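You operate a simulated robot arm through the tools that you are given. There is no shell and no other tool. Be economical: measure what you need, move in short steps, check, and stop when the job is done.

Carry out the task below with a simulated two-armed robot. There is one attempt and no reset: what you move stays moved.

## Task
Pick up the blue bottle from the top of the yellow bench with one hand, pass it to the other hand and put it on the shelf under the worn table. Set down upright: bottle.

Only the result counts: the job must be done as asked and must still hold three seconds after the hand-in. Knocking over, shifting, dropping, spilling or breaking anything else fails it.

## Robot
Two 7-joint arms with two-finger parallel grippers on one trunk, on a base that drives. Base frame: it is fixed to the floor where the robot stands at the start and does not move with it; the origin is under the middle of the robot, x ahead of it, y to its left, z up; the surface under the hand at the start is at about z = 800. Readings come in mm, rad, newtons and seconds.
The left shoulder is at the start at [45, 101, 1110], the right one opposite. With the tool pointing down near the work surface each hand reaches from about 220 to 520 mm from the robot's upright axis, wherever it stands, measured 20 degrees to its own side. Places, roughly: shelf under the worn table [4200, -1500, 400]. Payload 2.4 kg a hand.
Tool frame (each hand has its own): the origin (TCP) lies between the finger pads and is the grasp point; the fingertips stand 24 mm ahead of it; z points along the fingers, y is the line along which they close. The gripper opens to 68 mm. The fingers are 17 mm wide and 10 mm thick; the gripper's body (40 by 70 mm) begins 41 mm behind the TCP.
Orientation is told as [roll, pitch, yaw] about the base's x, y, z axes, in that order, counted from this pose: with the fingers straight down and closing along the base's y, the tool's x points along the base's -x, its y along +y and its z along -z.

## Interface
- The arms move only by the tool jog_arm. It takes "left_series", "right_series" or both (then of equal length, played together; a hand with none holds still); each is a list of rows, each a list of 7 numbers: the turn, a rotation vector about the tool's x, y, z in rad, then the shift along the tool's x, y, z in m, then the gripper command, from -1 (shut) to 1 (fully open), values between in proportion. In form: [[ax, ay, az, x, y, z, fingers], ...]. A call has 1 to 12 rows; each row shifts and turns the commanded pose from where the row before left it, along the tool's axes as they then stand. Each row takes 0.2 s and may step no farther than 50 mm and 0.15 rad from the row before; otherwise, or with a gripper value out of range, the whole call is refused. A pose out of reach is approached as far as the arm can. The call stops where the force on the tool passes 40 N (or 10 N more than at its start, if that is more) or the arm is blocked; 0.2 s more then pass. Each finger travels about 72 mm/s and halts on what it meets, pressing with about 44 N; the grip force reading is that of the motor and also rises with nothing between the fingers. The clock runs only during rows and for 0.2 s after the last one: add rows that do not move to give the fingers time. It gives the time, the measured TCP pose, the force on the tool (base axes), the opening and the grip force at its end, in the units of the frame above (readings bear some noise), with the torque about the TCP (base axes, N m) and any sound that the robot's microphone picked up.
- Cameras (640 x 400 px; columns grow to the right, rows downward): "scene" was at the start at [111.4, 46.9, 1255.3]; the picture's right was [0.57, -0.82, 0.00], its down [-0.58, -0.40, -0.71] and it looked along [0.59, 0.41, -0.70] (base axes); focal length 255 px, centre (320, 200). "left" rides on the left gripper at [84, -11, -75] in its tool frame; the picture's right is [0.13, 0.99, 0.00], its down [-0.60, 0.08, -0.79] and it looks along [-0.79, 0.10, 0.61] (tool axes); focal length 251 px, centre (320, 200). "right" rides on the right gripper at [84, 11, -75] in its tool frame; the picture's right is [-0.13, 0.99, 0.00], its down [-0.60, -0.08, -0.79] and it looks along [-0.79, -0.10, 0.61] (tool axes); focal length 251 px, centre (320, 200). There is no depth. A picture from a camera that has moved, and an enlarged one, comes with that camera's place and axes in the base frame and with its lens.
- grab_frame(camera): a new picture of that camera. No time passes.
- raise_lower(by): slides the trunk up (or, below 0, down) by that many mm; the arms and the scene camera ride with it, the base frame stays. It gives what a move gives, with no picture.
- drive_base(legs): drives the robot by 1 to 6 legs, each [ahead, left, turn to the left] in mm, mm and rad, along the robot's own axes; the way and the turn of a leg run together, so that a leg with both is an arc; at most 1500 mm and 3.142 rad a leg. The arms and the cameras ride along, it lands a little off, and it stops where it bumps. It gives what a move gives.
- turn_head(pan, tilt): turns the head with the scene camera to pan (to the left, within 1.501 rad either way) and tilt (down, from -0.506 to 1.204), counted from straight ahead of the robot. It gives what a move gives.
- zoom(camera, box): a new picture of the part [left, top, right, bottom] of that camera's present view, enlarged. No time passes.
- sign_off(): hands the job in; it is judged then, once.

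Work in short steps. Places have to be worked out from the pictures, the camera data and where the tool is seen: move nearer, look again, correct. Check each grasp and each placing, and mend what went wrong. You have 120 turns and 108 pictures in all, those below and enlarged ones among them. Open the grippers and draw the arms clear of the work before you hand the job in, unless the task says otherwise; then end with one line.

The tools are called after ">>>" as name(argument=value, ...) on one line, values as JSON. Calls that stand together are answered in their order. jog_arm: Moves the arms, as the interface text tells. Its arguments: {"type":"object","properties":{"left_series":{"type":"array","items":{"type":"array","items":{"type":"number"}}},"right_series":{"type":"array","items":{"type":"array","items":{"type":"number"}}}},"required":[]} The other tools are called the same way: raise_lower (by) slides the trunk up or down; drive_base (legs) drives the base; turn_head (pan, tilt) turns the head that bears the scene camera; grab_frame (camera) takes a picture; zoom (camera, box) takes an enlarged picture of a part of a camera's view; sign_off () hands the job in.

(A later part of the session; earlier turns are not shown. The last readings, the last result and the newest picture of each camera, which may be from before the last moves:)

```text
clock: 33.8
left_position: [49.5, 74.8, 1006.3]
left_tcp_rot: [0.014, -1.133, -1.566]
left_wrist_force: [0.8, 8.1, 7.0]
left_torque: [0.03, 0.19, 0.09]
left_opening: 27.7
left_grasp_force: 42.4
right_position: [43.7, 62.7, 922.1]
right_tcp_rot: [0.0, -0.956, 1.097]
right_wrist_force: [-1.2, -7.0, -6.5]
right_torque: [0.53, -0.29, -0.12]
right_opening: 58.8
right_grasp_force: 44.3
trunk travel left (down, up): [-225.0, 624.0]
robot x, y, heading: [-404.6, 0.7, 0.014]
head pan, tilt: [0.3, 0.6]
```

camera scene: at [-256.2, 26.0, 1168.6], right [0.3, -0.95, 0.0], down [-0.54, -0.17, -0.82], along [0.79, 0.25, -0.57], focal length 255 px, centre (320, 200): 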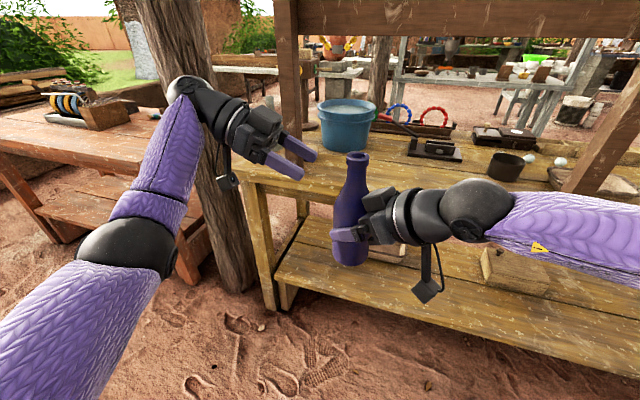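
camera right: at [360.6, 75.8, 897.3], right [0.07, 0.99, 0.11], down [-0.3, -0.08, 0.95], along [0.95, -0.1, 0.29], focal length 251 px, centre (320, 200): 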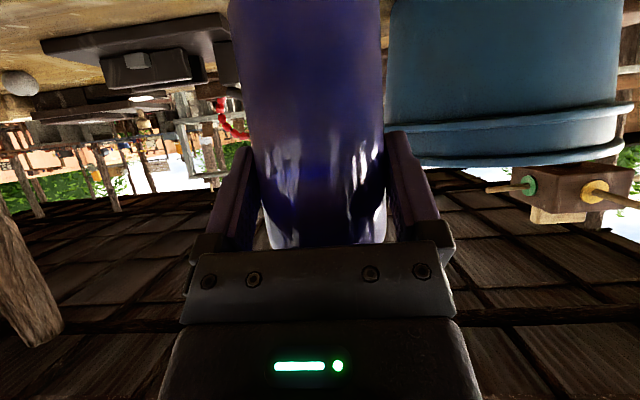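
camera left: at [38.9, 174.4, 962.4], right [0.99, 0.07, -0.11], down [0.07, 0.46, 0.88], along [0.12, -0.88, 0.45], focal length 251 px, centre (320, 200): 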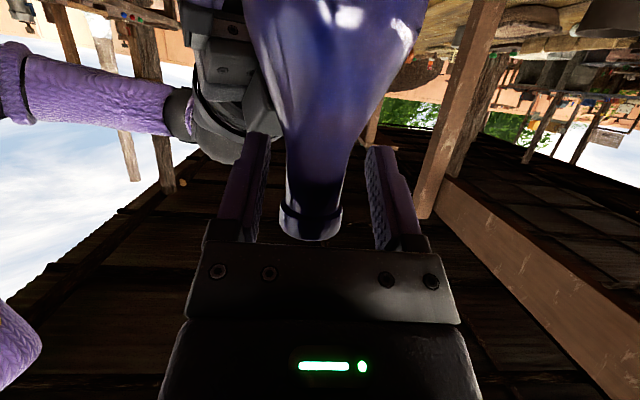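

The preload is gone. Now the right hand opens.

>>> jog_arm(right_series=[[0, 0, 0, 0, 0, 0, 1], [0, 0, 0, 0, 0, 0, 1], [0, 0, 0, 0, 0, 0, 1]], left_series=[[0, 0, 0, 0, 0, 0, -1], [0, 0, 0, 0, 0, 0, -1], [0, 0, 0, 0, 0, 0, -1]])

>>> grab_frame(camera="right")

>>> zoom(camera="scene", box=[260, 110, 440, 280])

```text
clock: 34.6
left_position: [48.2, 73.2, 1005.4]
left_tcp_rot: [0.012, -1.132, -1.567]
left_wrist_force: [0.9, -0.4, -0.3]
left_torque: [-0.03, -0.01, -0.03]
left_opening: 28.3
left_grasp_force: 42.2
right_position: [44.8, 62.7, 921.7]
right_tcp_rot: [0.003, -0.956, 1.094]
right_wrist_force: [0.4, -0.2, 0.2]
right_torque: [0.0, 0.01, -0.01]
right_opening: 68.0
right_grasp_force: 0.0
trunk travel left (down, up): [-225.0, 624.0]
robot x, y, heading: [-405.9, 1.2, 0.004]
head pan, tilt: [0.3, 0.6]
```

```text
73 pictures are left
camera right: at [-15.7, -31.0, 897.5], right [-0.85, 0.52, 0.11], down [-0.07, -0.3, 0.95], along [0.53, 0.8, 0.29], focal length 251 px, centre (320, 200)
```

right: 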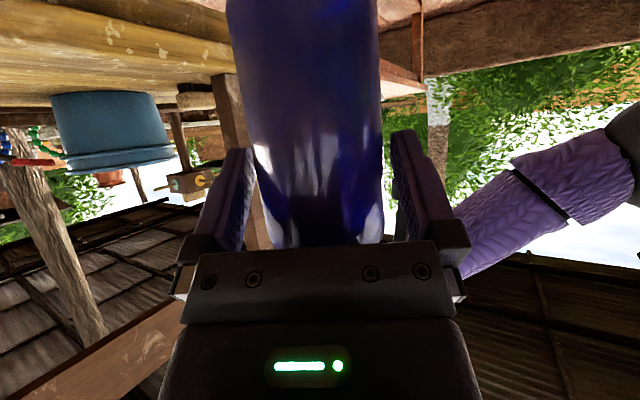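

```text
2.35 times, centred on (350, 195) of scene
camera zoom: at [-256.3, 26.0, 1168.6], right [0.3, -0.95, 0.0], down [-0.54, -0.17, -0.82], along [0.79, 0.25, -0.57], focal length 600 px, centre (249, 212)
```

zoom: 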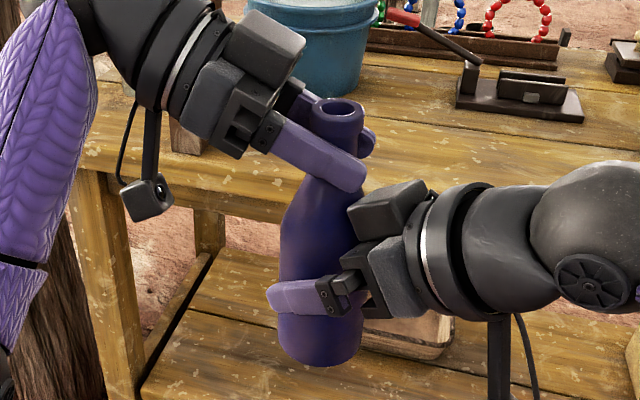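

The left hand holds the bottle by its neck. I withdraw the right hand horizontally along its own heading.

>>> jog_arm(right_series=[[0, 0, 0, 0.0086, 0, -0.0123, 1], [0, 0, 0, 0.0086, 0, -0.0123, 1], [0, 0, 0, 0.0115, 0, -0.0164, 1], [0, 0, 0, 0.0115, 0, -0.0164, 1], [0, 0, 0, 0.0115, 0, -0.0164, 1], [0, 0, 0, 0.0115, 0, -0.0164, 1], [0, 0, 0, 0.0115, 0, -0.0164, 1]], left_series=[[0, 0, 0, 0, 0, 0, -1], [0, 0, 0, 0, 0, 0, -1], [0, 0, 0, 0, 0, 0, -1], [0, 0, 0, 0, 0, 0, -1], [0, 0, 0, 0, 0, 0, -1], [0, 0, 0, 0, 0, 0, -1], [0, 0, 0, 0, 0, 0, -1]])

>>> grab_frame(camera="scene")

>>> grab_frame(camera="right")

```text
clock: 36.2
left_position: [49.0, 73.5, 1006.0]
left_tcp_rot: [0.012, -1.133, -1.565]
left_wrist_force: [-0.1, -0.6, 0.6]
left_torque: [0.0, -0.01, 0.01]
left_opening: 27.6
left_grasp_force: 42.4
right_position: [4.2, -18.5, 920.9]
right_tcp_rot: [-0.001, -0.956, 1.092]
right_wrist_force: [0.9, -0.2, 0.3]
right_torque: [0.01, 0.0, -0.01]
right_opening: 67.7
right_grasp_force: 0.1
right hand out of reach, approached as far as the arm can: row 6, 7
trunk travel left (down, up): [-225.0, 624.0]
robot x, y, heading: [-404.3, 0.5, 0.009]
head pan, tilt: [0.3, 0.6]
```

```text
71 pictures are left
camera scene: at [-256.2, 26.0, 1168.6], right [0.3, -0.95, 0.0], down [-0.54, -0.17, -0.82], along [0.79, 0.25, -0.57], focal length 255 px, centre (320, 200)
```

scene: 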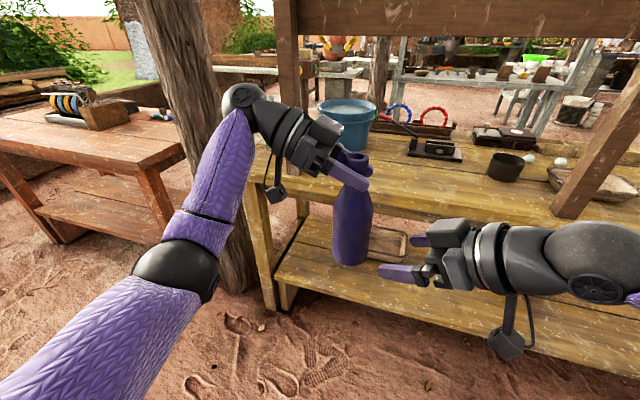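

```text
70 pictures are left
camera right: at [-57.7, -111.1, 896.4], right [-0.85, 0.52, 0.1], down [-0.07, -0.3, 0.95], along [0.53, 0.8, 0.29], focal length 251 px, centre (320, 200)
```

right: 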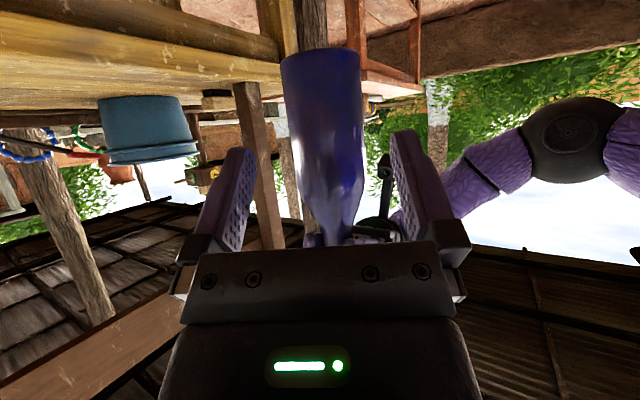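

Handover done; the bottle hangs upright from the left hand. I bring the left hand back to pointing forward at about (−30, 200) and un-yaw the right hand.

>>> jog_arm(left_series=[[-0.1294, 0, -0.0604, 0.0049, -0.0072, -0.0104, -1], [-0.1294, 0, -0.0604, 0.0052, -0.0055, -0.0112, -1], [-0.1294, 0, -0.0604, 0.0055, -0.0037, -0.0119, -1], [-0.1294, 0, -0.0604, 0.0057, -0.0018, -0.0121, -1], [-0.1294, 0, -0.0604, 0.0058, 0.0002, -0.0123, -1], [-0.1294, 0, -0.0604, 0.0057, 0.0021, -0.0121, -1], [-0.1294, 0, -0.0604, 0.0055, 0.004, -0.0118, -1], [-0.1294, 0, -0.0604, 0.0052, 0.0058, -0.0111, -1], [-0.1294, 0, -0.0604, 0.0048, 0.0075, -0.0102, -1], [-0.1294, 0, -0.0604, 0.0043, 0.009, -0.0092, -1], [-0.1294, 0, -0.0604, 0.0037, 0.0104, -0.008, -1], [0, 0, 0, 0, 0, 0, -1]], right_series=[[0, 0, 0, 0, 0, 0, 1], [0, 0, 0, 0, 0, 0, 1], [0, 0, 0, 0, 0, 0, 1], [0.1113, 0, 0.0782, 0, 0, 0, 1], [0.1113, 0, 0.0782, 0, 0, 0, 1], [0.1113, 0, 0.0782, 0, 0, 0, 1], [0.1113, 0, 0.0782, 0, 0, 0, 1], [0.1113, 0, 0.0782, 0, 0, 0, 1], [0.1113, 0, 0.0782, 0, 0, 0, 1], [0.1113, 0, 0.0782, 0, 0, 0, 1], [0.1113, 0, 0.0782, 0, 0, 0, 1], [0, 0, 0, 0, 0, 0, 1]])

>>> grab_frame(camera="scene")

```text
clock: 38.8
left_position: [-19.7, 202.7, 1010.9]
left_tcp_rot: [-0.001, -1.139, 0.017]
left_wrist_force: [0.2, 0.5, -1.5]
left_torque: [-0.02, 0.02, -0.03]
left_opening: 27.6
left_grasp_force: 42.3
left hand out of reach, approached as far as the arm can: row 11
right_position: [3.3, -18.0, 919.9]
right_tcp_rot: [-0.001, -0.958, 0.006]
right_wrist_force: [-0.3, 0.1, -0.5]
right_torque: [-0.02, 0.02, 0.0]
right_opening: 68.0
right_grasp_force: 0.2
trunk travel left (down, up): [-225.0, 624.0]
robot x, y, heading: [-406.8, -1.9, 0.004]
head pan, tilt: [0.3, 0.6]
```

```text
69 pictures are left
camera scene: at [-256.3, 26.2, 1168.6], right [0.3, -0.95, 0.0], down [-0.54, -0.17, -0.82], along [0.79, 0.25, -0.57], focal length 255 px, centre (320, 200)
```

scene: 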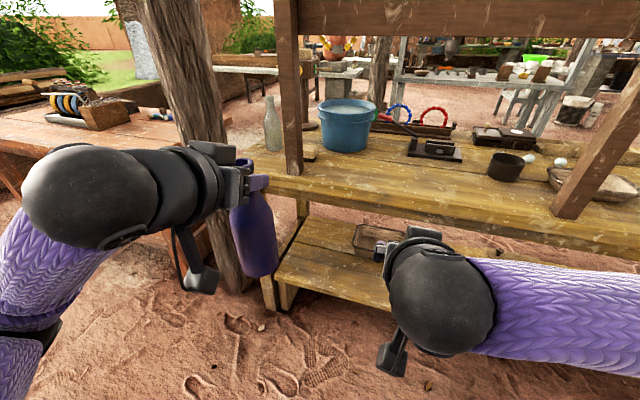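

All clear. I turn the robot 90° to the right on the spot, then look ahead along the aisle.

>>> drive_base(legs=[[0, 0, -1.57]])

>>> turn_head(pan=0.0, tilt=0.3)

>>> grab_frame(camera="scene")

```text
clock: 42.9
left_position: [-195.2, -383.8, 1008.3]
left_tcp_rot: [0.002, -1.138, -1.536]
left_wrist_force: [-0.4, -0.4, -2.1]
left_torque: [0.0, 0.0, -0.02]
left_opening: 27.5
left_grasp_force: 42.6
right_position: [-413.5, -410.9, 920.1]
right_tcp_rot: [-0.001, -0.958, -1.541]
right_wrist_force: [-0.5, 0.0, 0.7]
right_torque: [0.03, -0.06, -0.03]
right_opening: 67.9
right_grasp_force: 0.0
trunk travel left (down, up): [-225.0, 624.0]
robot x, y, heading: [-408.5, -1.2, -1.54]
head pan, tilt: [0.3, 0.6]
```

```text
clock: 43.7
left_position: [-195.2, -384.0, 1010.1]
left_tcp_rot: [0.002, -1.139, -1.537]
left_wrist_force: [-0.3, 0.1, -2.1]
left_torque: [0.03, 0.01, 0.0]
left_opening: 27.7
left_grasp_force: 41.9
right_position: [-414.0, -412.4, 920.3]
right_tcp_rot: [-0.003, -0.957, -1.54]
right_wrist_force: [0.2, -0.8, -0.7]
right_torque: [-0.05, 0.01, 0.0]
right_opening: 67.8
right_grasp_force: 0.1
trunk travel left (down, up): [-225.0, 624.0]
robot x, y, heading: [-404.3, -2.4, -1.541]
head pan, tilt: [0.0, 0.3]
```

```text
68 pictures are left
camera scene: at [-401.7, -160.7, 1196.1], right [-1.0, -0.03, 0.0], down [-0.01, 0.3, -0.95], along [0.03, -0.95, -0.3], focal length 255 px, centre (320, 200)
```

scene: 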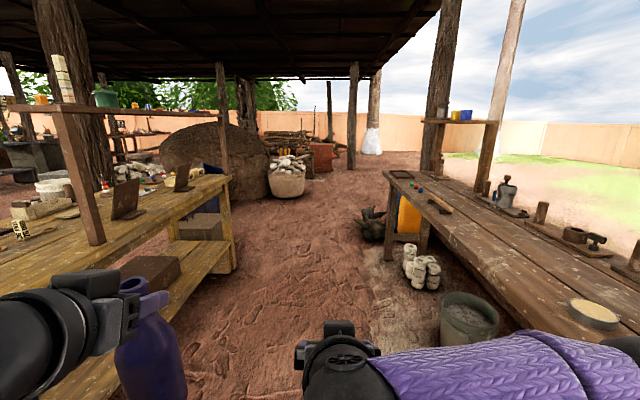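

The aisle is free for x from about −850 to 290, and the bench ends near y≈−2000. I drive ahead in two legs to about y≈−2600.

>>> drive_base(legs=[[1300, 0, 0], [1300, 0, 0]])

>>> turn_head(pan=1.3, tilt=0.2)

>>> grab_frame(camera="scene")

>>> turn_head(pan=0.4, tilt=0.3)

>>> grab_frame(camera="scene")

```text
clock: 56.4
left_position: [-89.3, -2971.4, 1009.4]
left_tcp_rot: [0.002, -1.138, -1.511]
left_wrist_force: [-0.4, 0.2, -2.0]
left_torque: [-0.01, -0.01, 0.01]
left_opening: 27.7
left_grasp_force: 42.7
right_position: [-307.3, -3004.6, 919.4]
right_tcp_rot: [-0.002, -0.958, -1.519]
right_wrist_force: [-0.1, 0.5, 0.4]
right_torque: [0.01, -0.02, -0.01]
right_opening: 67.9
right_grasp_force: 0.0
trunk travel left (down, up): [-225.0, 624.0]
robot x, y, heading: [-312.9, -2596.6, -1.519]
head pan, tilt: [0.0, 0.3]
```

```text
clock: 57.9
left_position: [-89.0, -2970.9, 1009.6]
left_tcp_rot: [0.002, -1.139, -1.512]
left_wrist_force: [0.7, 0.1, -2.3]
left_torque: [0.03, -0.03, 0.02]
left_opening: 27.6
left_grasp_force: 42.2
right_position: [-308.5, -3004.3, 919.9]
right_tcp_rot: [-0.001, -0.958, -1.52]
right_wrist_force: [0.6, -0.1, -0.8]
right_torque: [-0.01, 0.01, 0.03]
right_opening: 68.1
right_grasp_force: 0.1
trunk travel left (down, up): [-225.0, 624.0]
robot x, y, heading: [-307.1, -2594.5, -1.522]
head pan, tilt: [1.3, 0.201]
```

```text
67 pictures are left
camera scene: at [-214.8, -2680.2, 1205.4], right [-0.22, -0.98, 0.0], down [-0.19, 0.04, -0.98], along [0.96, -0.21, -0.2], focal length 255 px, centre (320, 200)
```

scene: 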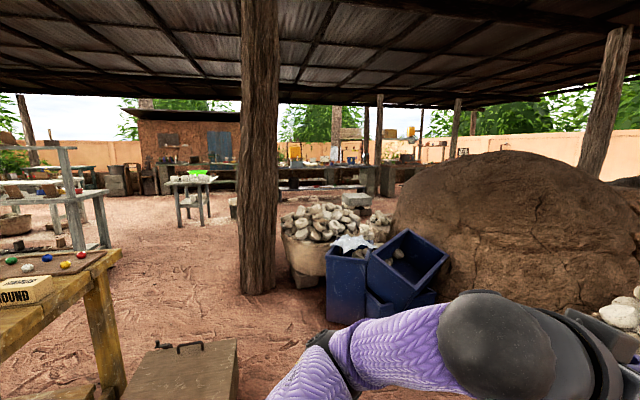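

```text
clock: 59.0
left_position: [-89.8, -2970.8, 1009.6]
left_tcp_rot: [0.002, -1.138, -1.51]
left_wrist_force: [-0.5, 0.1, -0.9]
left_torque: [0.02, 0.0, -0.02]
left_opening: 27.3
left_grasp_force: 42.5
right_position: [-307.3, -3003.9, 920.5]
right_tcp_rot: [-0.001, -0.959, -1.518]
right_wrist_force: [-0.2, -0.4, 0.3]
right_torque: [0.0, 0.03, 0.01]
right_opening: 68.0
right_grasp_force: 0.0
trunk travel left (down, up): [-225.0, 624.0]
robot x, y, heading: [-310.4, -2595.2, -1.517]
head pan, tilt: [0.4, 0.3]
```

```text
66 pictures are left
camera scene: at [-265.0, -2744.0, 1196.1], right [-0.9, -0.44, 0.0], down [-0.13, 0.27, -0.96], along [0.42, -0.86, -0.3], focal length 255 px, centre (320, 200)
```

scene: 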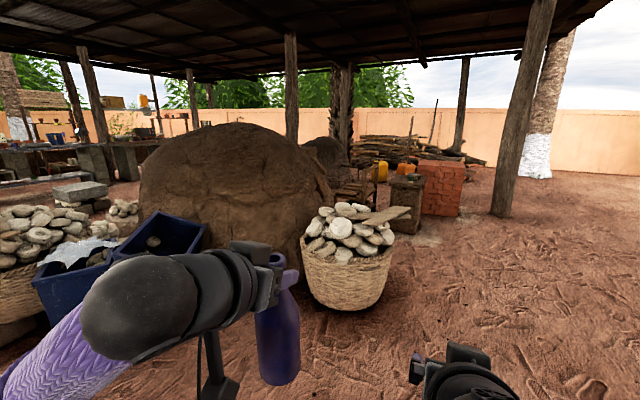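

The grey table with the green bowl sits in the direction of (4200, −1500). A pillar stands at about (1874, −2587) and blue boxes at (1395, −3222). I turn left and drive to about (1000, −2800), then look again.

>>> zoom(camera="scene", box=[0, 150, 320, 350])

>>> drive_base(legs=[[0, 0, 1.362], [1310, 0, 0]])

>>> turn_head(pan=0.8, tilt=0.35)

>>> grab_frame(camera="scene")

>>> turn_head(pan=0.2, tilt=0.3)

>>> grab_frame(camera="scene")

```text
2.00 times, centred on (160, 250) of scene
camera zoom: at [-265.0, -2744.0, 1196.1], right [-0.9, -0.44, 0.0], down [-0.13, 0.27, -0.96], along [0.42, -0.86, -0.3], focal length 510 px, centre (640, 100)
```

zoom: 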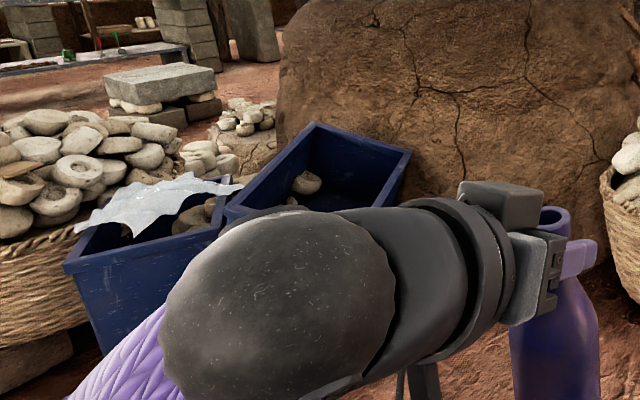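

```text
clock: 69.0
left_position: [1405.5, -2662.0, 1009.3]
left_tcp_rot: [0.001, -1.138, -0.146]
left_wrist_force: [1.0, -0.3, -1.7]
left_torque: [-0.02, 0.01, -0.02]
left_opening: 27.6
left_grasp_force: 42.2
right_position: [1392.3, -2884.7, 920.7]
right_tcp_rot: [-0.002, -0.959, -0.152]
right_wrist_force: [-0.9, -0.2, 1.2]
right_torque: [-0.03, 0.01, 0.01]
right_opening: 68.0
right_grasp_force: 0.0
trunk travel left (down, up): [-225.0, 624.0]
robot x, y, heading: [991.0, -2801.4, -0.154]
head pan, tilt: [0.4, 0.3]
```

```text
clock: 69.9
left_position: [1404.6, -2663.6, 1008.9]
left_tcp_rot: [0.002, -1.138, -0.145]
left_wrist_force: [0.3, -0.9, -1.9]
left_torque: [0.02, 0.02, 0.0]
left_opening: 27.7
left_grasp_force: 42.2
right_position: [1394.2, -2883.4, 919.9]
right_tcp_rot: [-0.002, -0.959, -0.15]
right_wrist_force: [0.4, 0.5, -0.6]
right_torque: [-0.01, -0.01, 0.01]
right_opening: 68.0
right_grasp_force: 0.0
trunk travel left (down, up): [-225.0, 624.0]
robot x, y, heading: [992.0, -2802.5, -0.153]
head pan, tilt: [0.799, 0.351]
```

```text
64 pictures are left
camera scene: at [1130.9, -2756.4, 1191.4], right [0.6, -0.8, 0.0], down [-0.27, -0.21, -0.94], along [0.75, 0.57, -0.34], focal length 255 px, centre (320, 200)
```

scene: 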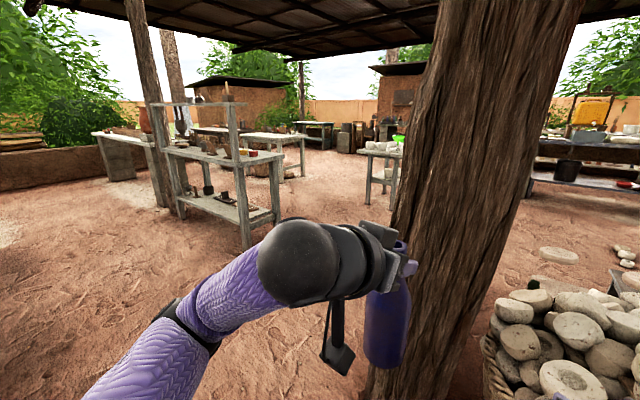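

```text
clock: 70.9
left_position: [1405.4, -2663.7, 1010.2]
left_tcp_rot: [0.0, -1.138, -0.143]
left_wrist_force: [0.4, 0.5, -2.4]
left_torque: [0.01, 0.03, 0.01]
left_opening: 27.8
left_grasp_force: 42.9
right_position: [1393.6, -2884.5, 920.1]
right_tcp_rot: [-0.001, -0.958, -0.152]
right_wrist_force: [0.3, -0.2, 0.2]
right_torque: [-0.02, 0.01, 0.01]
right_opening: 68.2
right_grasp_force: 0.0
trunk travel left (down, up): [-225.0, 624.0]
robot x, y, heading: [989.6, -2803.2, -0.155]
head pan, tilt: [0.201, 0.3]
```

```text
63 pictures are left
camera scene: at [1149.9, -2807.9, 1196.1], right [0.05, -1.0, 0.0], down [-0.3, -0.01, -0.96], along [0.95, 0.05, -0.3], focal length 255 px, centre (320, 200)
```

scene: 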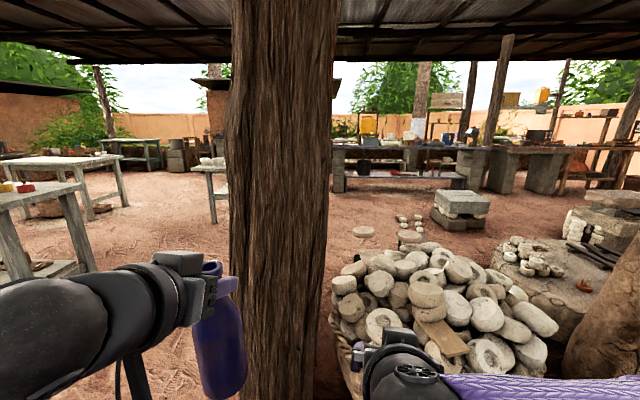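

The pillar is nearer than I thought, roughly (1700, −2690). Before choosing the gap, I back off 150 mm and look left towards the bench corner.

>>> drive_base(legs=[[-150, 0, 0]])

>>> turn_head(pan=1.45, tilt=0.7)

>>> grab_frame(camera="scene")

>>> turn_head(pan=0.3, tilt=0.7)

>>> grab_frame(camera="scene")

```text
clock: 72.2
left_position: [1254.4, -2641.5, 1010.2]
left_tcp_rot: [0.002, -1.139, -0.146]
left_wrist_force: [-0.2, -0.6, -1.8]
left_torque: [0.01, -0.03, 0.04]
left_opening: 27.4
left_grasp_force: 42.3
right_position: [1242.9, -2861.6, 919.8]
right_tcp_rot: [-0.001, -0.958, -0.155]
right_wrist_force: [-0.2, 0.2, -0.5]
right_torque: [0.0, 0.01, 0.01]
right_opening: 68.2
right_grasp_force: 0.1
trunk travel left (down, up): [-225.0, 624.0]
robot x, y, heading: [839.2, -2783.4, -0.15]
head pan, tilt: [0.201, 0.3]
```

```text
clock: 73.7
left_position: [1253.9, -2640.0, 1009.3]
left_tcp_rot: [0.002, -1.138, -0.147]
left_wrist_force: [0.5, 0.2, -2.0]
left_torque: [-0.06, 0.03, 0.01]
left_opening: 27.5
left_grasp_force: 41.5
right_position: [1241.7, -2860.6, 920.3]
right_tcp_rot: [-0.002, -0.958, -0.151]
right_wrist_force: [-0.7, -0.1, -0.6]
right_torque: [-0.01, 0.03, -0.01]
right_opening: 67.9
right_grasp_force: 0.0
trunk travel left (down, up): [-225.0, 624.0]
robot x, y, heading: [838.5, -2779.3, -0.15]
head pan, tilt: [1.45, 0.7]
```

```text
62 pictures are left
camera scene: at [929.5, -2707.9, 1160.1], right [0.96, -0.27, 0.0], down [-0.17, -0.62, -0.77], along [0.21, 0.74, -0.64], focal length 255 px, centre (320, 200)
```

scene: 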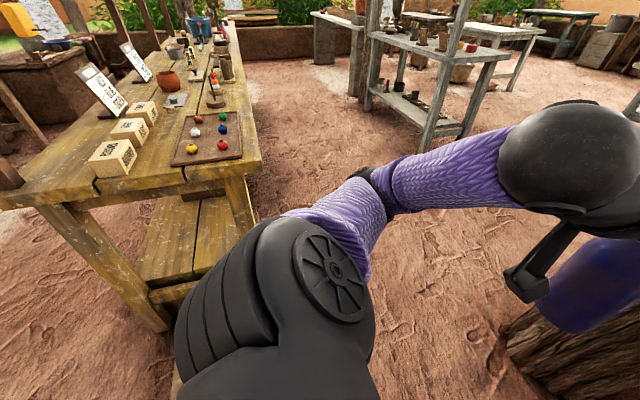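

```text
clock: 75.0
left_position: [1255.4, -2641.4, 1009.9]
left_tcp_rot: [0.002, -1.137, -0.146]
left_wrist_force: [-0.6, 0.7, -1.5]
left_torque: [-0.02, 0.04, 0.02]
left_opening: 27.7
left_grasp_force: 42.5
right_position: [1242.9, -2859.4, 920.6]
right_tcp_rot: [-0.002, -0.957, -0.151]
right_wrist_force: [0.1, -0.6, -0.2]
right_torque: [-0.02, 0.01, 0.02]
right_opening: 68.1
right_grasp_force: 0.0
trunk travel left (down, up): [-225.0, 624.0]
robot x, y, heading: [839.3, -2777.6, -0.153]
head pan, tilt: [0.3, 0.7]
```

```text
61 pictures are left
camera scene: at [990.6, -2777.1, 1160.0], right [0.15, -0.99, 0.0], down [-0.64, -0.1, -0.76], along [0.76, 0.11, -0.64], focal length 255 px, centre (320, 200)
```

scene: 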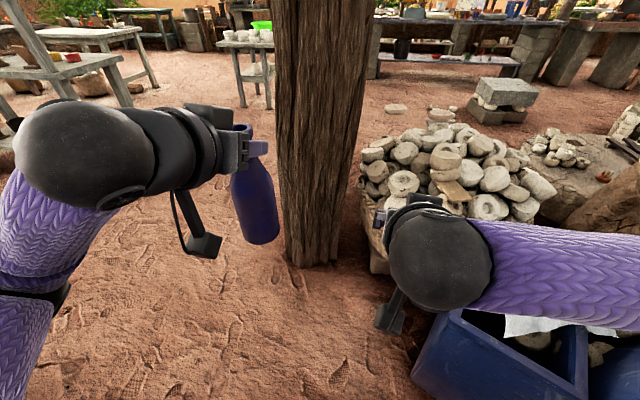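

Bench corner is at (911, −2078), the pillar at about (1845, −2640), and a wooden box may lie around (900, −2400). I go forward 310 mm, turn to face up the gap, and pass through it.

>>> drive_base(legs=[[310, 0, 0], [0, 0, 1.44]])

>>> turn_head(pan=0.0, tilt=0.7)

>>> grab_frame(camera="scene")

```text
clock: 80.7
left_position: [1059.5, -2398.7, 1008.8]
left_tcp_rot: [0.002, -1.14, 1.295]
left_wrist_force: [-0.1, -0.6, -2.1]
left_torque: [-0.03, 0.01, 0.01]
left_opening: 27.3
left_grasp_force: 41.7
right_position: [1278.1, -2437.7, 920.1]
right_tcp_rot: [-0.001, -0.958, 1.288]
right_wrist_force: [0.0, 0.0, -0.8]
right_torque: [0.02, -0.01, -0.01]
right_opening: 67.9
right_grasp_force: 0.1
trunk travel left (down, up): [-225.0, 624.0]
robot x, y, heading: [1147.9, -2827.5, 1.288]
head pan, tilt: [0.3, 0.7]
```

```text
clock: 81.5
left_position: [1061.1, -2398.5, 1009.5]
left_tcp_rot: [0.002, -1.138, 1.295]
left_wrist_force: [-0.7, -0.2, -2.0]
left_torque: [0.0, -0.02, 0.02]
left_opening: 27.8
left_grasp_force: 41.8
right_position: [1279.0, -2439.6, 921.0]
right_tcp_rot: [-0.003, -0.959, 1.289]
right_wrist_force: [-0.9, 0.2, 0.0]
right_torque: [0.0, -0.02, -0.02]
right_opening: 68.0
right_grasp_force: 0.1
trunk travel left (down, up): [-225.0, 624.0]
robot x, y, heading: [1144.6, -2829.0, 1.286]
head pan, tilt: [0.0, 0.7]
```

```text
60 pictures are left
camera scene: at [1188.1, -2681.4, 1160.0], right [0.96, -0.28, 0.0], down [-0.18, -0.62, -0.76], along [0.21, 0.73, -0.64], focal length 255 px, centre (320, 200)
```

scene: 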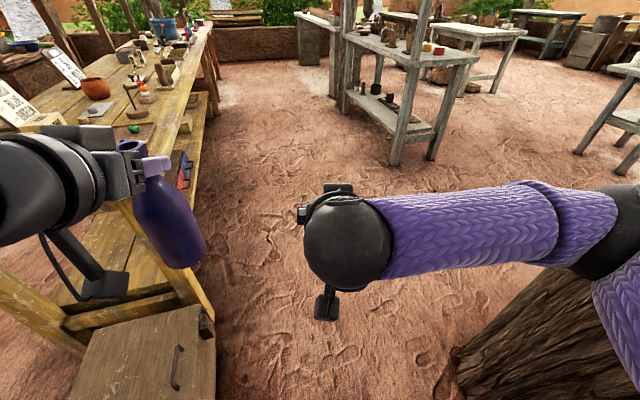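

The box lies at x≤930 and the way is clear. I drive 850 mm ahead, then turn right to face the worn table.

>>> drive_base(legs=[[850, 0, 0], [0, 0, -1.1]])

>>> turn_head(pan=0.0, tilt=0.35)

>>> grab_frame(camera="scene")

```text
clock: 88.7
left_position: [1717.6, -1738.1, 1010.4]
left_tcp_rot: [0.001, -1.138, 0.212]
left_wrist_force: [0.5, -0.7, -2.3]
left_torque: [0.01, 0.0, -0.03]
left_opening: 27.6
left_grasp_force: 42.0
right_position: [1783.6, -1949.3, 921.5]
right_tcp_rot: [-0.003, -0.96, 0.208]
right_wrist_force: [0.4, 0.5, -0.2]
right_torque: [0.0, 0.0, 0.0]
right_opening: 68.0
right_grasp_force: 0.0
trunk travel left (down, up): [-225.0, 624.0]
robot x, y, heading: [1376.0, -2011.8, 0.205]
head pan, tilt: [0.0, 0.7]
```

```text
clock: 89.5
left_position: [1716.3, -1738.3, 1009.8]
left_tcp_rot: [0.0, -1.138, 0.215]
left_wrist_force: [0.0, 0.8, -1.8]
left_torque: [0.0, 0.02, -0.03]
left_opening: 27.7
left_grasp_force: 41.8
right_position: [1782.9, -1948.5, 920.5]
right_tcp_rot: [-0.002, -0.958, 0.206]
right_wrist_force: [-0.8, 0.7, 0.3]
right_torque: [0.01, 0.0, 0.02]
right_opening: 68.0
right_grasp_force: 0.0
trunk travel left (down, up): [-225.0, 624.0]
robot x, y, heading: [1377.5, -2015.1, 0.206]
head pan, tilt: [0.0, 0.351]
```

```text
59 pictures are left
camera scene: at [1534.8, -1980.9, 1191.3], right [0.21, -0.98, 0.0], down [-0.34, -0.07, -0.94], along [0.92, 0.19, -0.34], focal length 255 px, centre (320, 200)
```

scene: 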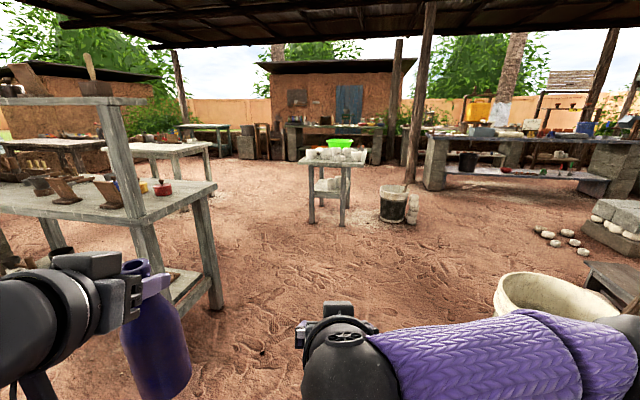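

The worn table is the small one with the green bowl, its near legs around (3960, −1728) and (4044, −1377). I drive 1600 mm ahead, passing to the right of the grey table.

>>> drive_base(legs=[[1450, 0, 0], [150, 0, -0.2]])

>>> turn_head(pan=0.0, tilt=0.4)

>>> grab_frame(camera="scene")

>>> zoom(camera="scene", box=[220, 90, 420, 250])

```text
clock: 97.6
left_position: [3320.2, -1489.4, 1009.5]
left_tcp_rot: [0.002, -1.138, 0.02]
left_wrist_force: [-1.0, 0.5, -2.1]
left_torque: [0.02, -0.01, 0.01]
left_opening: 27.7
left_grasp_force: 42.6
right_position: [3344.8, -1708.7, 920.7]
right_tcp_rot: [-0.002, -0.958, 0.011]
right_wrist_force: [0.4, 0.6, -0.7]
right_torque: [0.04, 0.0, -0.02]
right_opening: 67.8
right_grasp_force: 0.1
trunk travel left (down, up): [-225.0, 624.0]
robot x, y, heading: [2933.2, -1694.2, 0.014]
head pan, tilt: [0.0, 0.351]
```

```text
clock: 98.3
left_position: [3320.5, -1489.5, 1009.5]
left_tcp_rot: [0.001, -1.136, 0.02]
left_wrist_force: [-0.4, 0.0, -1.9]
left_torque: [0.01, -0.02, -0.03]
left_opening: 27.5
left_grasp_force: 42.4
right_position: [3345.7, -1709.0, 919.8]
right_tcp_rot: [-0.001, -0.957, 0.013]
right_wrist_force: [-0.6, 0.3, 0.2]
right_torque: [0.01, 0.01, 0.02]
right_opening: 67.8
right_grasp_force: 0.1
trunk travel left (down, up): [-225.0, 624.0]
robot x, y, heading: [2937.4, -1691.0, 0.015]
head pan, tilt: [0.0, 0.4]
```

```text
58 pictures are left
camera scene: at [3093.8, -1692.5, 1186.9], right [0.01, -1.0, 0.0], down [-0.39, -0.01, -0.92], along [0.92, 0.01, -0.39], focal length 255 px, centre (320, 200)
```

scene: 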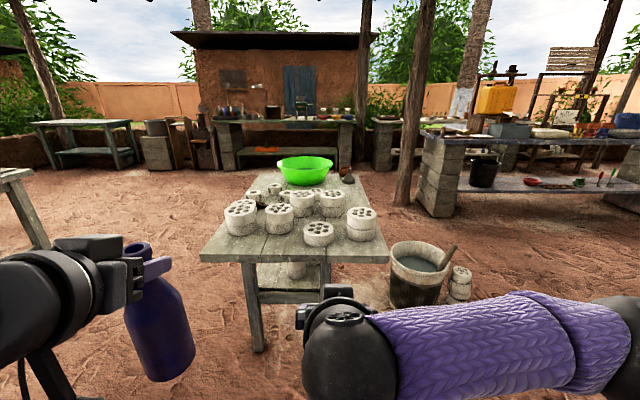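

```text
2.50 times, centred on (320, 170) of scene
camera zoom: at [3093.8, -1692.5, 1186.9], right [0.01, -1.0, 0.0], down [-0.39, -0.01, -0.92], along [0.92, 0.01, -0.39], focal length 637 px, centre (320, 275)
```

zoom: 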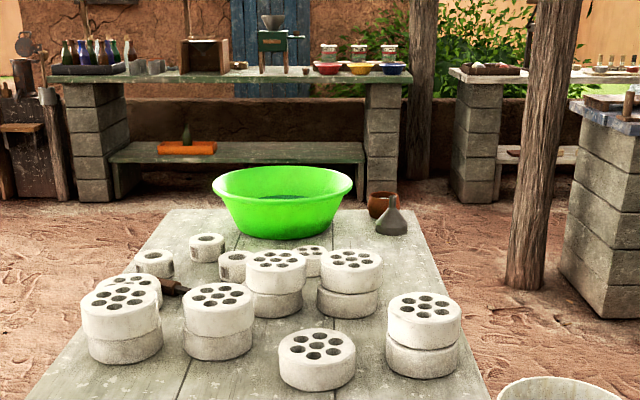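

The worn table's top is only around z≈600, with a narrow shelf between its legs at roughly 370–400. I lower the trunk by 220 mm to look under it.

>>> raise_lower(by=-220)

>>> turn_head(pan=0.1, tilt=0.4)

>>> grab_frame(camera="scene")

>>> grab_frame(camera="right")

>>> grab_frame(camera="left")

```text
clock: 100.6
left_position: [3363.3, -1488.9, 715.9]
left_tcp_rot: [0.003, -0.918, 0.018]
left_wrist_force: [-0.3, -0.6, -2.0]
left_torque: [0.02, -0.04, -0.01]
left_opening: 28.0
left_grasp_force: 42.1
right_position: [3344.3, -1708.5, 701.3]
right_tcp_rot: [-0.001, -0.957, 0.012]
right_wrist_force: [-0.5, 0.4, -0.1]
right_torque: [-0.01, -0.03, -0.01]
right_opening: 68.3
right_grasp_force: 0.1
trunk travel left (down, up): [-5.0, 844.0]
robot x, y, heading: [2937.1, -1695.2, 0.015]
head pan, tilt: [0.0, 0.4]
```

```text
clock: 101.3
left_position: [3363.2, -1488.1, 714.1]
left_tcp_rot: [0.003, -0.92, 0.018]
left_wrist_force: [-0.1, 0.1, -2.4]
left_torque: [-0.01, -0.03, 0.01]
left_opening: 27.6
left_grasp_force: 42.2
right_position: [3344.4, -1708.2, 699.9]
right_tcp_rot: [-0.002, -0.959, 0.012]
right_wrist_force: [-1.0, 0.0, 0.8]
right_torque: [0.01, -0.02, 0.01]
right_opening: 67.9
right_grasp_force: 0.1
trunk travel left (down, up): [-5.0, 844.0]
robot x, y, heading: [2934.8, -1693.7, 0.013]
head pan, tilt: [0.099, 0.4]
```

```text
56 pictures are left
camera scene: at [3164.5, -1682.4, 959.2], right [0.11, -0.99, 0.0], down [-0.39, -0.04, -0.92], along [0.92, 0.1, -0.39], focal length 255 px, centre (320, 200)
```

scene: 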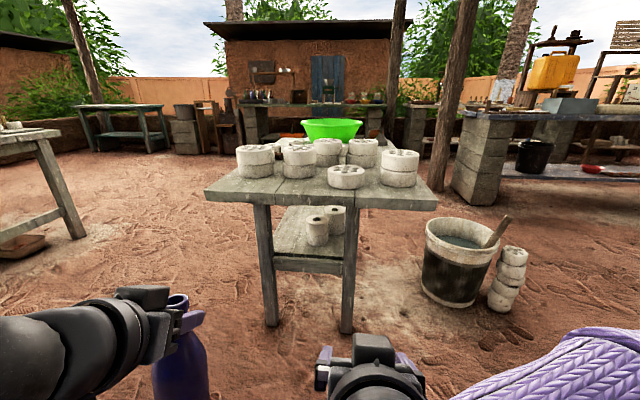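

```text
55 pictures are left
camera right: at [3234.4, -1700.1, 676.0], right [0.06, 0.99, 0.1], down [-0.3, -0.08, 0.95], along [0.95, -0.09, 0.29], focal length 251 px, centre (320, 200)
```

right: 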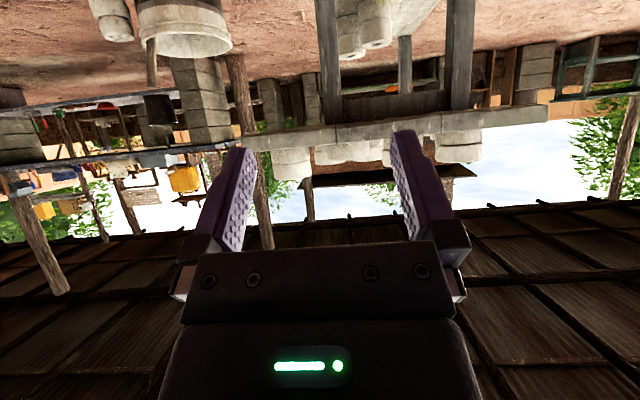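

```text
54 pictures are left
camera left: at [3253.2, -1503.3, 694.3], right [-0.1, 0.99, -0.1], down [-0.26, 0.07, 0.96], along [0.96, 0.12, 0.26], focal length 251 px, centre (320, 200)
```

left: 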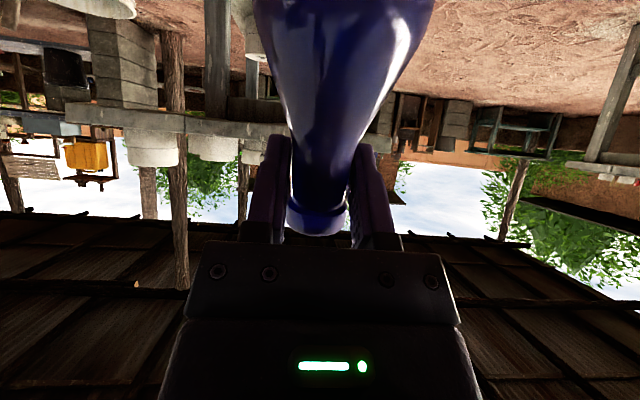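

Triangulating, the tabletop is at z≈718 with its front edge at x≈3733 and left edge at y≈−1335; the shelf is at z≈370–400 behind legs at (3973, −1374) and (3973, −1711). The left (north) side has almost no overhang, so I'll place from there: first slightly ahead, then strafe left.

>>> drive_base(legs=[[190, 0, 0], [0, 980, 0]])

>>> turn_head(pan=-0.3, tilt=0.4)

>>> grab_frame(camera="scene")

>>> grab_frame(camera="left")

```text
clock: 107.5
left_position: [3532.0, -514.7, 715.0]
left_tcp_rot: [0.004, -0.918, 0.032]
left_wrist_force: [0.1, 0.9, -1.5]
left_torque: [-0.02, -0.05, -0.02]
left_opening: 27.9
left_grasp_force: 41.5
right_position: [3517.0, -736.2, 701.0]
right_tcp_rot: [-0.001, -0.957, 0.026]
right_wrist_force: [-0.3, -0.7, 0.1]
right_torque: [0.02, 0.0, -0.01]
right_opening: 67.9
right_grasp_force: 0.1
trunk travel left (down, up): [-5.0, 844.0]
robot x, y, heading: [3102.7, -728.5, 0.027]
head pan, tilt: [0.099, 0.4]
```

```text
clock: 108.3
left_position: [3531.3, -515.3, 714.3]
left_tcp_rot: [0.005, -0.919, 0.032]
left_wrist_force: [0.5, 0.2, -1.7]
left_torque: [-0.01, -0.03, 0.0]
left_opening: 27.6
left_grasp_force: 43.0
right_position: [3516.5, -736.2, 699.8]
right_tcp_rot: [-0.003, -0.958, 0.028]
right_wrist_force: [-0.4, 0.5, -0.1]
right_torque: [0.03, 0.0, 0.0]
right_opening: 68.3
right_grasp_force: 0.1
trunk travel left (down, up): [-5.0, 844.0]
robot x, y, heading: [3104.7, -726.3, 0.028]
head pan, tilt: [-0.3, 0.4]
```

```text
53 pictures are left
camera scene: at [3332.8, -748.3, 959.2], right [-0.27, -0.96, 0.0], down [-0.38, 0.1, -0.92], along [0.89, -0.25, -0.39], focal length 255 px, centre (320, 200)
```

scene: 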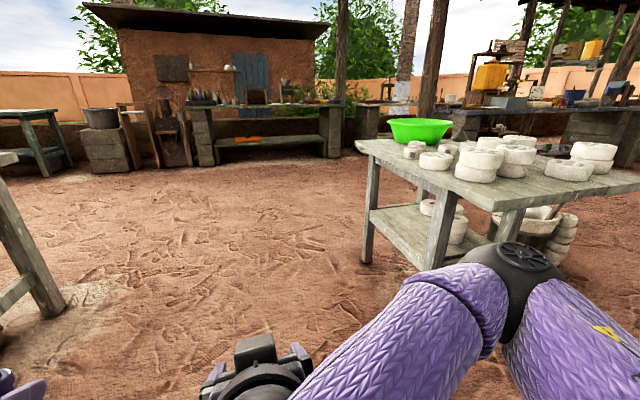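

```text
52 pictures are left
camera left: at [3421.6, -531.4, 694.3], right [-0.11, 0.99, -0.1], down [-0.27, 0.07, 0.96], along [0.96, 0.13, 0.25], focal length 251 px, centre (320, 200)
```

left: 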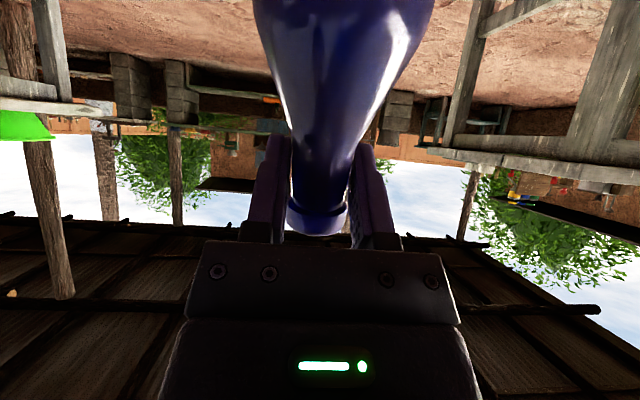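

The shelf is open along this side, with x from about 3973 to 4562, and the rolls sit on its west end. I drive ahead 960 mm and turn to face it.

>>> drive_base(legs=[[960, 0, 0], [0, 0, -1.6]])

>>> turn_head(pan=0.0, tilt=0.5)

>>> grab_frame(camera="scene")

>>> grab_frame(camera="right")

```text
clock: 117.3
left_position: [4274.5, -1148.7, 715.3]
left_tcp_rot: [0.004, -0.918, -1.59]
left_wrist_force: [0.5, 0.5, -2.0]
left_torque: [-0.02, 0.01, 0.0]
left_opening: 27.7
left_grasp_force: 42.1
right_position: [4054.7, -1121.8, 699.4]
right_tcp_rot: [-0.001, -0.958, -1.595]
right_wrist_force: [1.3, 0.0, 0.9]
right_torque: [-0.06, -0.03, -0.01]
right_opening: 68.2
right_grasp_force: 0.0
trunk travel left (down, up): [-5.0, 844.0]
robot x, y, heading: [4084.5, -714.1, -1.597]
head pan, tilt: [-0.3, 0.4]
```

```text
clock: 118.1
left_position: [4274.4, -1148.2, 714.7]
left_tcp_rot: [0.004, -0.918, -1.589]
left_wrist_force: [-0.6, -0.3, -1.4]
left_torque: [-0.02, 0.04, -0.04]
left_opening: 27.7
left_grasp_force: 43.1
right_position: [4055.1, -1120.5, 701.1]
right_tcp_rot: [-0.002, -0.955, -1.597]
right_wrist_force: [0.4, -1.2, -0.2]
right_torque: [-0.02, -0.03, 0.0]
right_opening: 67.8
right_grasp_force: 0.1
trunk travel left (down, up): [-5.0, 844.0]
robot x, y, heading: [4081.7, -709.2, -1.593]
head pan, tilt: [0.0, 0.499]
```

```text
51 pictures are left
camera scene: at [4079.0, -939.8, 950.1], right [-1.0, 0.02, 0.0], down [0.01, 0.48, -0.88], along [-0.02, -0.88, -0.48], focal length 255 px, centre (320, 200)
```

scene: 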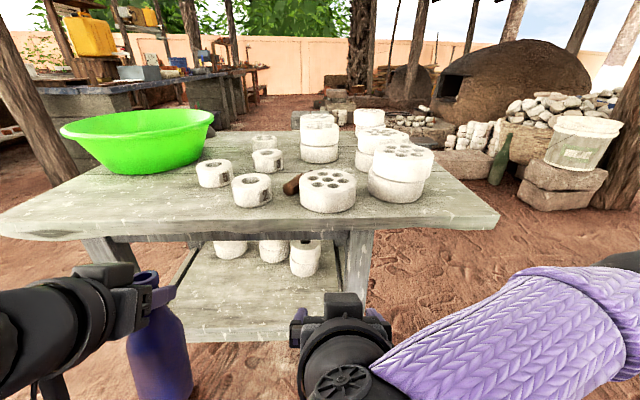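

```text
50 pictures are left
camera right: at [4068.3, -1012.0, 676.0], right [0.99, -0.1, 0.1], down [-0.07, 0.3, 0.95], along [-0.13, -0.95, 0.29], focal length 251 px, centre (320, 200)
```

right: 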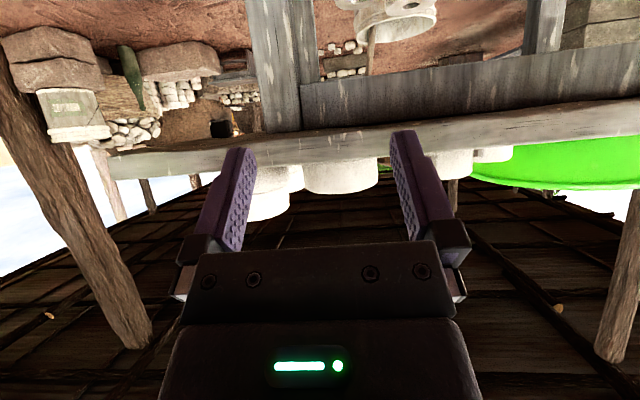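

Edge estimates: tabletop north edge y≈−1300, underside z≈687; shelf z≈394 with its edge at y≈−1345; rolls near (4110, −1511), (4218, −1570) and (4355, −1592). I aim for (4272, −1420). First I level the left hand's pitch so the bottle is upright and lower it, while retracting the right hand.

>>> jog_arm(left_series=[[0, -0.11, 0, 0, 0, 0, -1], [0, -0.11, 0, 0, 0, 0, -1], [0, 0, 0, 0.0182, 0, 0.0084, -1], [0, 0, 0, 0.0182, 0, 0.0084, -1], [0, 0, 0, 0.0182, 0, 0.0084, -1], [0, 0, 0, 0.0182, 0, 0.0084, -1], [0, 0, 0, 0.0182, 0, 0.0084, -1], [0, 0, 0, 0.0182, 0, 0.0084, -1], [0, 0, 0, 0, 0, 0, -1]], right_series=[[0, 0, 0, 0, 0, -0.024, 1], [0, 0, 0, 0, 0, -0.024, 1], [0, 0, 0, 0, 0, -0.024, 1], [0, 0, 0, 0, 0, -0.024, 1], [0, 0, 0, 0, 0, -0.024, 1], [0, 0, 0, 0, 0, -0.024, 1], [0, 0, 0, 0, 0, 0, 1], [0, 0, 0, 0, 0, 0, 1], [0, 0, 0, 0, 0, 0, 1]])

>>> grab_frame(camera="scene")

>>> grab_frame(camera="left")

```text
clock: 119.5
left_position: [4277.0, -1169.0, 644.3]
left_tcp_rot: [0.002, -1.135, -1.589]
left_wrist_force: [-0.1, -0.4, -2.5]
left_torque: [-0.02, 0.0, 0.01]
left_opening: 27.7
left_grasp_force: 42.3
left hand out of reach, approached as far as the arm can: row 1, 2
right_position: [4033.4, -1045.2, 753.5]
right_tcp_rot: [-0.222, -0.895, -1.604]
right_wrist_force: [-0.3, 0.0, -0.1]
right_torque: [-0.01, 0.0, 0.01]
right_opening: 68.0
right_grasp_force: 0.0
right hand out of reach, approached as far as the arm can: row 3, 4
trunk travel left (down, up): [-5.0, 844.0]
robot x, y, heading: [4086.5, -712.0, -1.594]
head pan, tilt: [0.0, 0.499]
stopped in row 6 (right hand): the arm was blocked; the commanded pose is now the measured one
```

```text
49 pictures are left
camera scene: at [4085.5, -939.7, 950.0], right [-1.0, -0.05, 0.0], down [-0.02, 0.48, -0.88], along [0.04, -0.88, -0.48], focal length 255 px, centre (320, 200)
```

scene: 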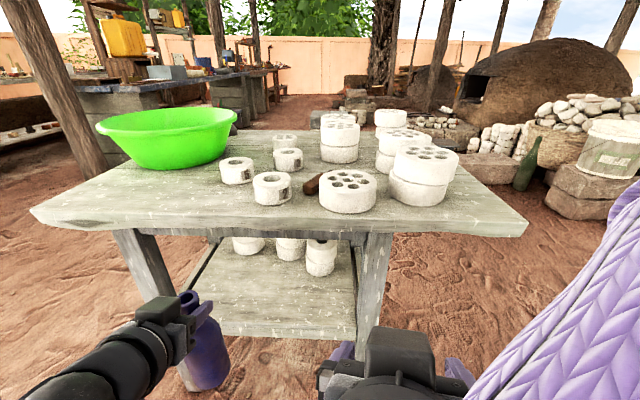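

```text
48 pictures are left
camera left: at [4269.8, -1066.0, 599.8], right [0.99, 0.04, -0.12], down [0.09, 0.46, 0.88], along [0.09, -0.89, 0.46], focal length 251 px, centre (320, 200)
```

left: 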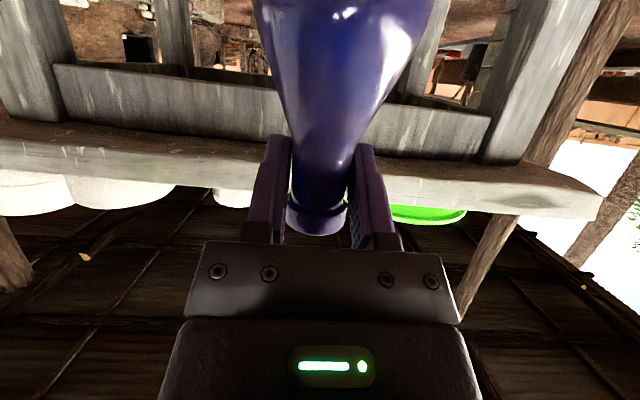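

There is an apron rail under the tabletop, its lower edge near z≈618, so a hand tilted 25° would scrape it. I'll likely need to re-grip the neck with a level hand. I check the geometry with zooms first.

>>> zoom(camera="scene", box=[100, 180, 400, 380])

>>> zoom(camera="left", box=[0, 0, 640, 240])

>>> grab_frame(camera="right")

```text
2.00 times, centred on (250, 280) of scene
camera zoom: at [4085.5, -939.7, 950.0], right [-1.0, -0.05, 0.0], down [-0.02, 0.48, -0.88], along [0.04, -0.88, -0.48], focal length 510 px, centre (460, 40)
```

zoom: 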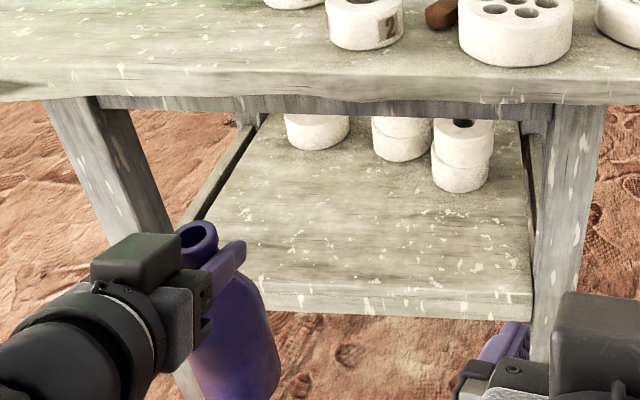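

```text
1.00 times, centred on (320, 120) of left (not enlarged: the box is as wide or as high as the picture)
camera zoom: at [4269.8, -1066.0, 599.8], right [0.99, 0.04, -0.12], down [0.09, 0.46, 0.88], along [0.09, -0.89, 0.46], focal length 251 px, centre (320, 280)
```

zoom: 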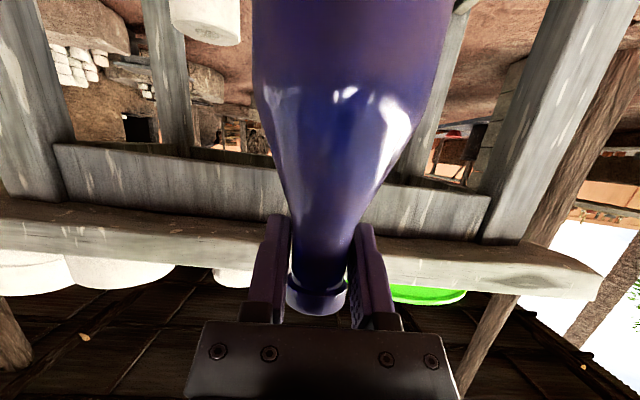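

```text
45 pictures are left
camera right: at [4064.4, -938.6, 733.3], right [0.96, -0.29, -0.04], down [0.11, 0.24, 0.97], along [-0.27, -0.93, 0.26], focal length 251 px, centre (320, 200)
```

right: 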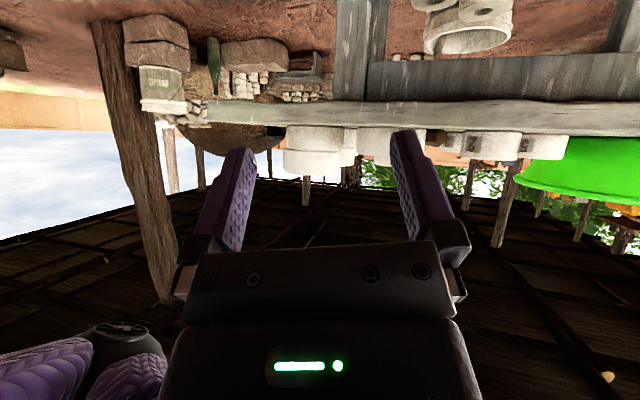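

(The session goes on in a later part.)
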